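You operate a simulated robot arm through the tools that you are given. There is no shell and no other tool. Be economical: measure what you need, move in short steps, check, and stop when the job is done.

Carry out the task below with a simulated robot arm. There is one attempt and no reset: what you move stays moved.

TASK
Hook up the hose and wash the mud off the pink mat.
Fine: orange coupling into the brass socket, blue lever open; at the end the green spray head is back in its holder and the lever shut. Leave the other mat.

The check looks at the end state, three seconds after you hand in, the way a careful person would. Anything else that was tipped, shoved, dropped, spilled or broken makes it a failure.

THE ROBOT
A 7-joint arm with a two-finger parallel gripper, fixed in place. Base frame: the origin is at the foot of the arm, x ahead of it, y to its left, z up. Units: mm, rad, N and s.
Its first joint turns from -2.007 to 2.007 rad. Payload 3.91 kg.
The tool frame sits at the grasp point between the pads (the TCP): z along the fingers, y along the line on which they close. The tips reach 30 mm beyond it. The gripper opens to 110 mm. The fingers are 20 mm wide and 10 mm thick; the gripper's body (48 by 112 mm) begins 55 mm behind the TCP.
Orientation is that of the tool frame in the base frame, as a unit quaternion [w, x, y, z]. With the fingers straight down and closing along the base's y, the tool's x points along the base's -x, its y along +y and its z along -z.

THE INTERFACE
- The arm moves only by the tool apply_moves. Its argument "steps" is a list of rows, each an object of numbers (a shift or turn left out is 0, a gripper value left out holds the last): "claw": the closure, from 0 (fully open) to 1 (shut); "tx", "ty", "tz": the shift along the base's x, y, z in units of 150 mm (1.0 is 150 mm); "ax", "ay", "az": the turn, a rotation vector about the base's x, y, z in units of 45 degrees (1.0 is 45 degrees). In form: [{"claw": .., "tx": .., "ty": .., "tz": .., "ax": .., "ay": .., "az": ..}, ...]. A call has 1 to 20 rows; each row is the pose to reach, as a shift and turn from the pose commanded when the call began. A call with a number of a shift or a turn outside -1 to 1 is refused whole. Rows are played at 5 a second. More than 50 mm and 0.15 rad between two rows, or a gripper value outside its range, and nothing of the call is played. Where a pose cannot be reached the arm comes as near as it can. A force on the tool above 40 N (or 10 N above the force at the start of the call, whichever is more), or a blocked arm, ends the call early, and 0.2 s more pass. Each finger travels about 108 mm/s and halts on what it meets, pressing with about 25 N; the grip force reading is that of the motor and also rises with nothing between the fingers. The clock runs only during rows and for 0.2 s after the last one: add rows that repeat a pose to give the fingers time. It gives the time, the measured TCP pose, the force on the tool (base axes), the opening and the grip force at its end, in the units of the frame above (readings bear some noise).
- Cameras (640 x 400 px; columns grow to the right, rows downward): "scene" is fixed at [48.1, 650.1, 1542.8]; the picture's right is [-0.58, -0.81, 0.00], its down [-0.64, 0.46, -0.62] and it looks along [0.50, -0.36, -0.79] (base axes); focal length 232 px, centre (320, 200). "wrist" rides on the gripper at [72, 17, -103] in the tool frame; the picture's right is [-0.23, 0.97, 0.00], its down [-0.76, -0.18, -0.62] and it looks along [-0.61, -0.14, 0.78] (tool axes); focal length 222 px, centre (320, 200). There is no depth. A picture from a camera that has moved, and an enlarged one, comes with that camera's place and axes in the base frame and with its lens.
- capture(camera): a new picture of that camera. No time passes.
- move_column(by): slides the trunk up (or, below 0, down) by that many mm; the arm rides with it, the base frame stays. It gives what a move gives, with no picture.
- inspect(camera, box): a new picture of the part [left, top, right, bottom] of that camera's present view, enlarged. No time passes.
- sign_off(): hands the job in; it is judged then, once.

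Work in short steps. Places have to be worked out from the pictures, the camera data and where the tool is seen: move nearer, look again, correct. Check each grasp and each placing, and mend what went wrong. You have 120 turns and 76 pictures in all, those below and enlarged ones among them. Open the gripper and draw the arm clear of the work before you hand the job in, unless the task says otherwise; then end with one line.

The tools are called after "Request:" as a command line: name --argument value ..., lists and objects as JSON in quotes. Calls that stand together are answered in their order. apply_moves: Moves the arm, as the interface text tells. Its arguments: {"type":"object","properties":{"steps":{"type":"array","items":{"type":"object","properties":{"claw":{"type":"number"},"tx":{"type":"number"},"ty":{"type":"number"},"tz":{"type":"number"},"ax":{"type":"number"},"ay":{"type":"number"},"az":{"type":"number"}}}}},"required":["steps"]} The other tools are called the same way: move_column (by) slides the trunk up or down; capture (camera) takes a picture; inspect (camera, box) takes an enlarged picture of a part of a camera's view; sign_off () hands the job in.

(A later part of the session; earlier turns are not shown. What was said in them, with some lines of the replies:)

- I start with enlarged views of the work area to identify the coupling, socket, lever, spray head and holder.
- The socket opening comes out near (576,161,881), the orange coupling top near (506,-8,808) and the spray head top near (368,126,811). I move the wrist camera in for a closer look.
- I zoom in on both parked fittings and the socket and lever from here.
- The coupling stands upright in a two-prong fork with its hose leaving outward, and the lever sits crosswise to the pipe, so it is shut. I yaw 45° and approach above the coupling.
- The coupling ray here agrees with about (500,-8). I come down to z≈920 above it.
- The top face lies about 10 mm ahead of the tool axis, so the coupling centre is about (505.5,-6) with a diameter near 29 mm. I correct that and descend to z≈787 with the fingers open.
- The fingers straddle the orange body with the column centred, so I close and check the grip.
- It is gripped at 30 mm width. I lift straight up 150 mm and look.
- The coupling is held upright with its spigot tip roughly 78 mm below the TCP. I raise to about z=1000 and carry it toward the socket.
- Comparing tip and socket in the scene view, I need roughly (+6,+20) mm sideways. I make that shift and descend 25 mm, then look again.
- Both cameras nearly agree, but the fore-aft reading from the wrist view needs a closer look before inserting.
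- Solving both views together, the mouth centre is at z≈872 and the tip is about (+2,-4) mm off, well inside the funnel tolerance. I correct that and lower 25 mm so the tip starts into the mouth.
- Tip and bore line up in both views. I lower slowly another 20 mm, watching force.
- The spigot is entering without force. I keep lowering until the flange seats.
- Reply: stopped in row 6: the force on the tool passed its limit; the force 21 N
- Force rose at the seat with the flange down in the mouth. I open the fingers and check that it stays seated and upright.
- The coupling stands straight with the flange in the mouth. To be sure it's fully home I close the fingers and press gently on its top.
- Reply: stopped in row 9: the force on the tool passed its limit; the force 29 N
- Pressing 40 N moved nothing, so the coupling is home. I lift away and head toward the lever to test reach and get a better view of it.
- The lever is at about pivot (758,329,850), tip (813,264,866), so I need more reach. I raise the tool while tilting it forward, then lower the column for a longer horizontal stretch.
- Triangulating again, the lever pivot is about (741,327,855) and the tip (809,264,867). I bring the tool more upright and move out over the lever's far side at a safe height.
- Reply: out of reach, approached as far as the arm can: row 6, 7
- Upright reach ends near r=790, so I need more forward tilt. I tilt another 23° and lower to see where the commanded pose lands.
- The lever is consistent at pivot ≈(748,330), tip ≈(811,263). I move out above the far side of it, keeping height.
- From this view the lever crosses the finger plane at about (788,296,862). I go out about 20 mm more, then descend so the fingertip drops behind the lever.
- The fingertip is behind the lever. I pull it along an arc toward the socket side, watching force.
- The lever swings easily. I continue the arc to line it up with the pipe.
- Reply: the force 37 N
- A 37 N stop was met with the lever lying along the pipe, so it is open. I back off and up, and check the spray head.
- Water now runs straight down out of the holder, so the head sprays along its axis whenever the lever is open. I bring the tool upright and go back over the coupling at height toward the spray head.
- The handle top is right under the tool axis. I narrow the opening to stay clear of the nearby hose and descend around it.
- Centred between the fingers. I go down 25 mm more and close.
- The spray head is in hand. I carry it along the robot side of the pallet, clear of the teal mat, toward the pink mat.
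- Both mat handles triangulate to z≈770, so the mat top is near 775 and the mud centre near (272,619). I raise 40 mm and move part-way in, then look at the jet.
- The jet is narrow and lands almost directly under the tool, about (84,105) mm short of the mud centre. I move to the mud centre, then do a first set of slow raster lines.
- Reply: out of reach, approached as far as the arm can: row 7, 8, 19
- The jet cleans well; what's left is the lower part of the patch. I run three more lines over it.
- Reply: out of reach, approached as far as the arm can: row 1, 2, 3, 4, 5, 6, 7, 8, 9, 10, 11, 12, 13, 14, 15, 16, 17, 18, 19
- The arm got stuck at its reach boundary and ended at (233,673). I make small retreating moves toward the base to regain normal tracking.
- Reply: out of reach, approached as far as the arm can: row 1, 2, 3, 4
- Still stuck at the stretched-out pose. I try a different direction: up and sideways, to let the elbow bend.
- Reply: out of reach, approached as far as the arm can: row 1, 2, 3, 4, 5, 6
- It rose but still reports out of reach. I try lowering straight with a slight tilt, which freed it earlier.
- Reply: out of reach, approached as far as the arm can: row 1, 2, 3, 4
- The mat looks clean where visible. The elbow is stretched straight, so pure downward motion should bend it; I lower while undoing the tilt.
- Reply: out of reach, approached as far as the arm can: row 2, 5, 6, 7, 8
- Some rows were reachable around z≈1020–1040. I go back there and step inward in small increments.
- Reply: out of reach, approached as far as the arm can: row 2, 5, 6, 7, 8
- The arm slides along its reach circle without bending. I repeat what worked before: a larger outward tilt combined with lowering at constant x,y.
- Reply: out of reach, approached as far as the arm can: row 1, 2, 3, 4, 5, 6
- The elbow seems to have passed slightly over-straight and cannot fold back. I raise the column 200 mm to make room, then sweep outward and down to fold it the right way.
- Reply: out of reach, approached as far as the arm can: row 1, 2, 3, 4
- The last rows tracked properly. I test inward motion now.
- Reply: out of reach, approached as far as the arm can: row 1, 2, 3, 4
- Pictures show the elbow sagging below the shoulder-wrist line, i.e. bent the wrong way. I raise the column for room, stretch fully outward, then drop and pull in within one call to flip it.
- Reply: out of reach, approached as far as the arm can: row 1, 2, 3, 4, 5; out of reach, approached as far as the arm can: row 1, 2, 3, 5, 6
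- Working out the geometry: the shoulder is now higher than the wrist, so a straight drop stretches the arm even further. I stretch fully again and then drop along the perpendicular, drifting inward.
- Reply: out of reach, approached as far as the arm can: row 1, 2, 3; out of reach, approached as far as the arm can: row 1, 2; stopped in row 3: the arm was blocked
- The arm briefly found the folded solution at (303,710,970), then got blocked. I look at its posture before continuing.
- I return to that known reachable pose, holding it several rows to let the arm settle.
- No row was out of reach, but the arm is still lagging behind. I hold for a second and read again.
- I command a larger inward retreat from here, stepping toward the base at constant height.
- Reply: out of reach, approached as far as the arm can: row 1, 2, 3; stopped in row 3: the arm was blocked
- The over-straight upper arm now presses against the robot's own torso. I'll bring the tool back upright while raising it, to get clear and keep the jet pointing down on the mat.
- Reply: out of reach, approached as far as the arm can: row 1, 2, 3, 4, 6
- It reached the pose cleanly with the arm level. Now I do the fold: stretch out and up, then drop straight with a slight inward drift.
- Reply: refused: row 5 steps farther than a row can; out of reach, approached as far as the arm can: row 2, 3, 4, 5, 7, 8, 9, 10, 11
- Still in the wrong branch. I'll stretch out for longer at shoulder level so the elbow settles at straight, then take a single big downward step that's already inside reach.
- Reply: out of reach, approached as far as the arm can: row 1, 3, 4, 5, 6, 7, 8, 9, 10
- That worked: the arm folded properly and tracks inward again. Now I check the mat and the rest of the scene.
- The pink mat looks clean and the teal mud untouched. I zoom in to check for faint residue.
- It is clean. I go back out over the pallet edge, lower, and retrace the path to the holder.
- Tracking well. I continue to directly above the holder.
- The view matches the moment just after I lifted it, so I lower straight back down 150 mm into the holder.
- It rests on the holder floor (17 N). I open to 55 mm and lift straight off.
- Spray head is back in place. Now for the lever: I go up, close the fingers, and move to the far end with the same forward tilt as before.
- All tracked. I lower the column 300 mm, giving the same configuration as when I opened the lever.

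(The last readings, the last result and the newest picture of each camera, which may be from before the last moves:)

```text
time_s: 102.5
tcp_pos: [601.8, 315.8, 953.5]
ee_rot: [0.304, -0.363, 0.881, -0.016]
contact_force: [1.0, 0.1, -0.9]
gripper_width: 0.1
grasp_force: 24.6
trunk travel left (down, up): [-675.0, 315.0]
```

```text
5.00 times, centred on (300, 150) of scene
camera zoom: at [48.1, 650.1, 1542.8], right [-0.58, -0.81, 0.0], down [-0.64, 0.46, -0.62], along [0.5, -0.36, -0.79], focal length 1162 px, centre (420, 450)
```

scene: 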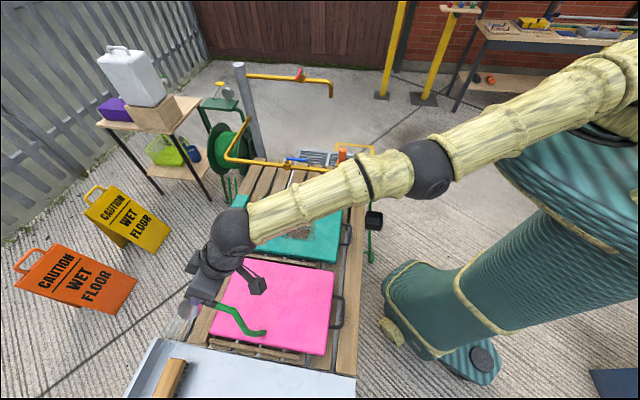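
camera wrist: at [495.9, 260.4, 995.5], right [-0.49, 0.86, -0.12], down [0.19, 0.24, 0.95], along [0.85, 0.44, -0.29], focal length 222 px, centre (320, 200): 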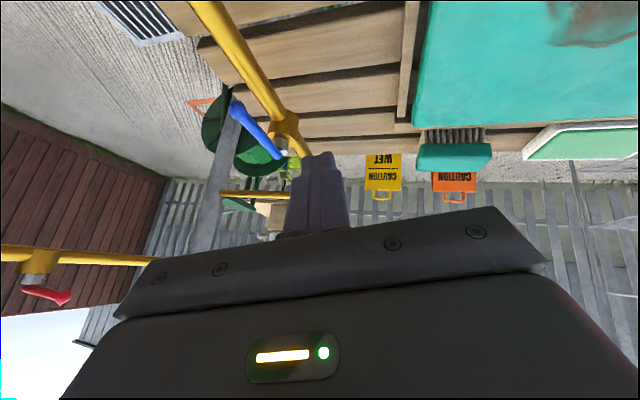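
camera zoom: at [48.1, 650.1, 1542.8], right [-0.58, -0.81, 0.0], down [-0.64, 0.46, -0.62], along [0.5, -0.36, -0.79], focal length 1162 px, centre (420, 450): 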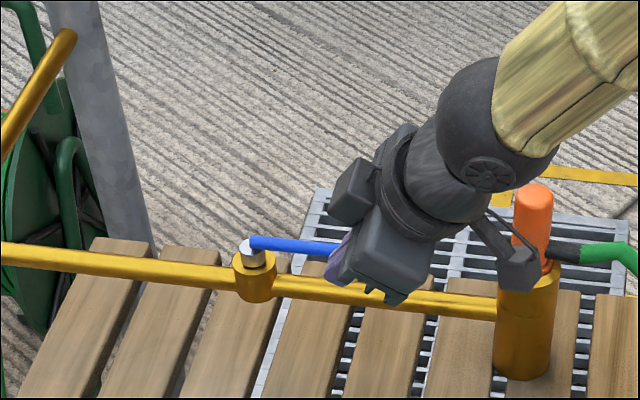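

The lever lies along the pipe from pivot ≈(753,331) to tip ≈(687,265). I position the fingertip on its mat side, above first, then down.

Request:
apply_moves --steps '[{"tx": 0.17, "ty": -0.03}, {"tx": 0.34, "ty": -0.06}, {"tx": 0.513, "ty": -0.1}, {"tx": 0.513, "ty": -0.1}]'

Request:
capture --camera "wrist"

```text
time_s: 103.5
tcp_pos: [677.7, 303.0, 952.2]
ee_rot: [0.303, -0.364, 0.881, -0.016]
contact_force: [0.2, 0.6, -0.1]
gripper_width: 0.3
grasp_force: 25.0
trunk travel left (down, up): [-675.0, 315.0]
```

```text
7 pictures are left
camera wrist: at [571.4, 248.6, 994.9], right [-0.49, 0.86, -0.12], down [0.19, 0.24, 0.95], along [0.85, 0.44, -0.29], focal length 222 px, centre (320, 200)
```

wrist: 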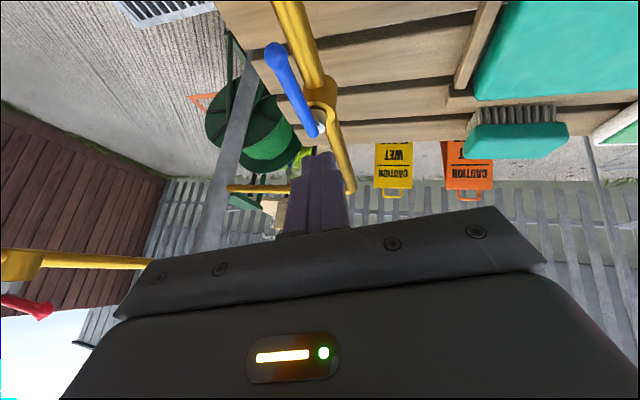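

Positions agree; the fingertip will come down about 10 mm beside the lever. I descend.

Request:
apply_moves --steps '[{"tz": -0.15}, {"tz": -0.3}, {"tz": -0.42}, {"tz": -0.5}, {"tz": -0.5}]'

Request:
capture --camera "wrist"

```text
time_s: 104.7
tcp_pos: [679.7, 301.3, 878.3]
ee_rot: [0.303, -0.364, 0.881, -0.015]
contact_force: [-0.3, -1.1, 0.2]
gripper_width: 0.1
grasp_force: 25.6
trunk travel left (down, up): [-675.0, 315.0]
```

```text
6 pictures are left
camera wrist: at [572.5, 246.6, 920.6], right [-0.49, 0.86, -0.12], down [0.19, 0.24, 0.95], along [0.85, 0.44, -0.29], focal length 222 px, centre (320, 200)
```

wrist: 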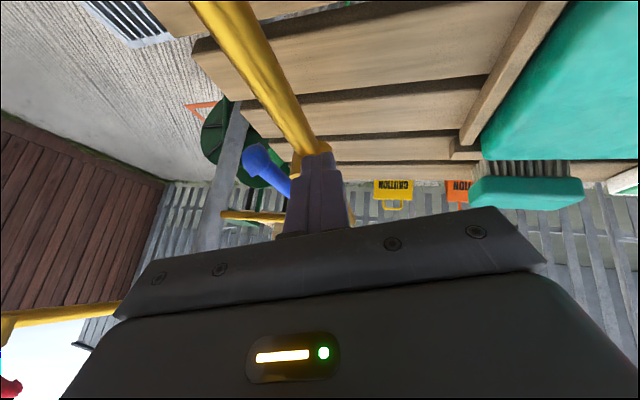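

The finger stands on the right side of the lever. I push it through the arc back to crosswise.

Request:
apply_moves --steps '[{"tx": 0.047, "ty": -0.047}, {"tx": 0.08, "ty": -0.09}, {"tx": 0.113, "ty": -0.128}, {"tx": 0.17, "ty": -0.17}, {"tx": 0.227, "ty": -0.205}, {"tx": 0.295, "ty": -0.223}, {"tx": 0.362, "ty": -0.237}, {"tx": 0.43, "ty": -0.232}, {"tx": 0.5, "ty": -0.221}, {"tx": 0.555, "ty": -0.2}, {"tx": 0.606, "ty": -0.172}, {"tx": 0.645, "ty": -0.143}, {"tx": 0.68, "ty": -0.113}]'

Request:
capture --camera "wrist"

```text
time_s: 107.4
tcp_pos: [773.6, 274.3, 869.0]
ee_rot: [0.29, -0.365, 0.885, -0.019]
contact_force: [-4.5, -5.1, -4.9]
gripper_width: 0.0
grasp_force: 24.9
trunk travel left (down, up): [-675.0, 315.0]
stopped in row 13: the force on the tool passed its limit (the readings are from after the stop); the commanded pose is now the measured one
```

```text
5 pictures are left
camera wrist: at [668.8, 219.9, 914.4], right [-0.49, 0.86, -0.13], down [0.22, 0.26, 0.94], along [0.85, 0.43, -0.31], focal length 222 px, centre (320, 200)
```

wrist: 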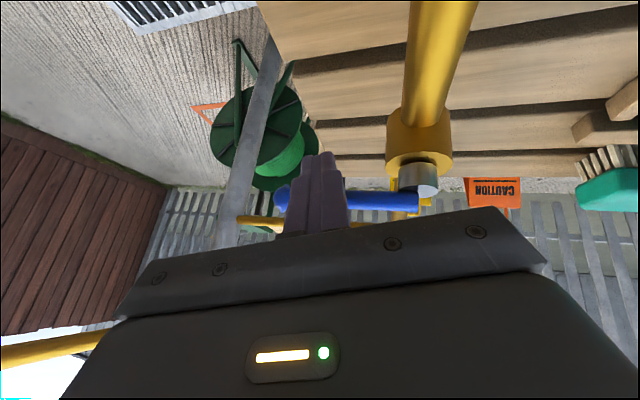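

The end stop was met with the lever crosswise. I back off, rise, and check that the water has stopped.

Request:
apply_moves --steps '[{"tx": -0.1, "ty": -0.1}, {"tx": -0.15, "ty": -0.13, "tz": 0.2}, {"tx": -0.2, "ty": -0.13, "tz": 0.5}, {"tx": -0.3, "ty": -0.13, "tz": 0.8}, {"tx": -0.45, "ty": -0.13, "tz": 1.0}, {"tx": -0.6, "ty": -0.1, "tz": 1.0}]'

Request:
inspect --camera "scene" --box '[250, 120, 410, 270]'

```text
time_s: 108.8
tcp_pos: [683.2, 260.2, 1022.4]
ee_rot: [0.292, -0.364, 0.884, -0.018]
contact_force: [-0.2, 0.6, 0.2]
gripper_width: 0.1
grasp_force: 25.0
trunk travel left (down, up): [-675.0, 315.0]
```

```text
2.67 times, centred on (330, 195) of scene
camera zoom: at [48.1, 650.1, 1542.8], right [-0.58, -0.81, 0.0], down [-0.64, 0.46, -0.62], along [0.5, -0.36, -0.79], focal length 620 px, centre (293, 213)
```

zoom: 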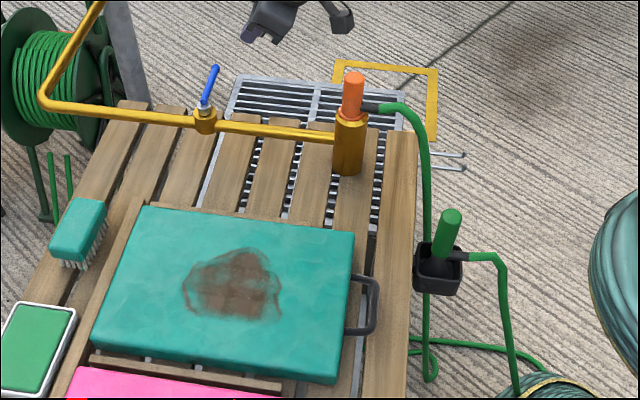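

The lever is shut, the water has stopped, and the spray head and coupling are in place. I open the gripper and draw the arm clear.

Request:
apply_moves --steps '[{"claw": 0.5, "tz": 0.3}, {"claw": 0, "tz": 0.6}, {"claw": 0, "tz": 0.9}, {"tx": -0.25, "tz": 1.0}, {"tx": -0.5, "tz": 1.0}, {"tx": -0.75, "tz": 1.0}, {"tx": -1.0, "tz": 1.0}, {"tx": -1.0, "tz": 1.0}]'

Request:
capture --camera "scene"

Request:
inspect --camera "scene" --box '[350, 180, 400, 250]'

```text
time_s: 110.6
tcp_pos: [534.2, 261.5, 1171.1]
ee_rot: [0.292, -0.364, 0.884, -0.019]
contact_force: [-0.8, 0.4, -1.2]
gripper_width: 109.9
grasp_force: 0.1
trunk travel left (down, up): [-675.0, 315.0]
```

```text
3 pictures are left
```

scene: 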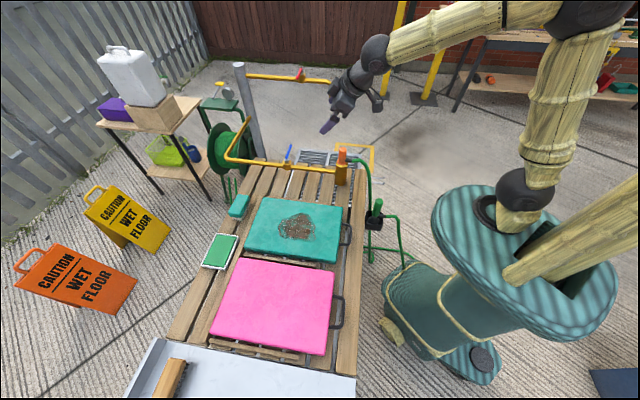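

```text
5.71 times, centred on (375, 215) of scene
camera zoom: at [48.1, 650.1, 1542.8], right [-0.58, -0.81, 0.0], down [-0.64, 0.46, -0.62], along [0.5, -0.36, -0.79], focal length 1328 px, centre (6, 114)
```

zoom: 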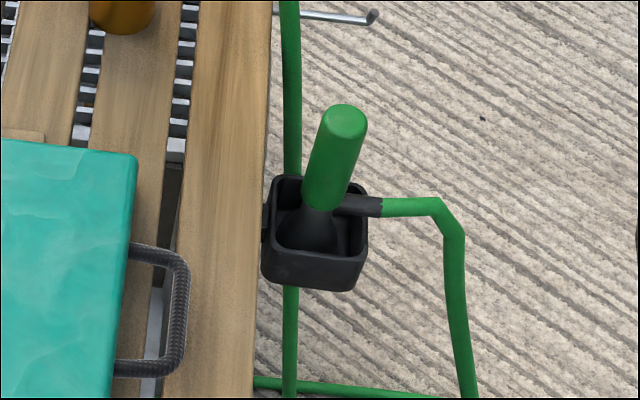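

The pink mat is clean, the teal mat still has its mud, the coupling is seated, the spray head is holstered and no water is running. The arm is clear, so I hand in.

Request:
sign_off

```text
The job is handed in.
```

The hose is connected and the mud is off the pink mat. The spray head is back in its holder, the lever is shut, and the teal mat still has its mud. While washing, the arm got stuck at full stretch for about 30 seconds with the water running, so some sprayed past the pink mat onto the far edge of the pallet.
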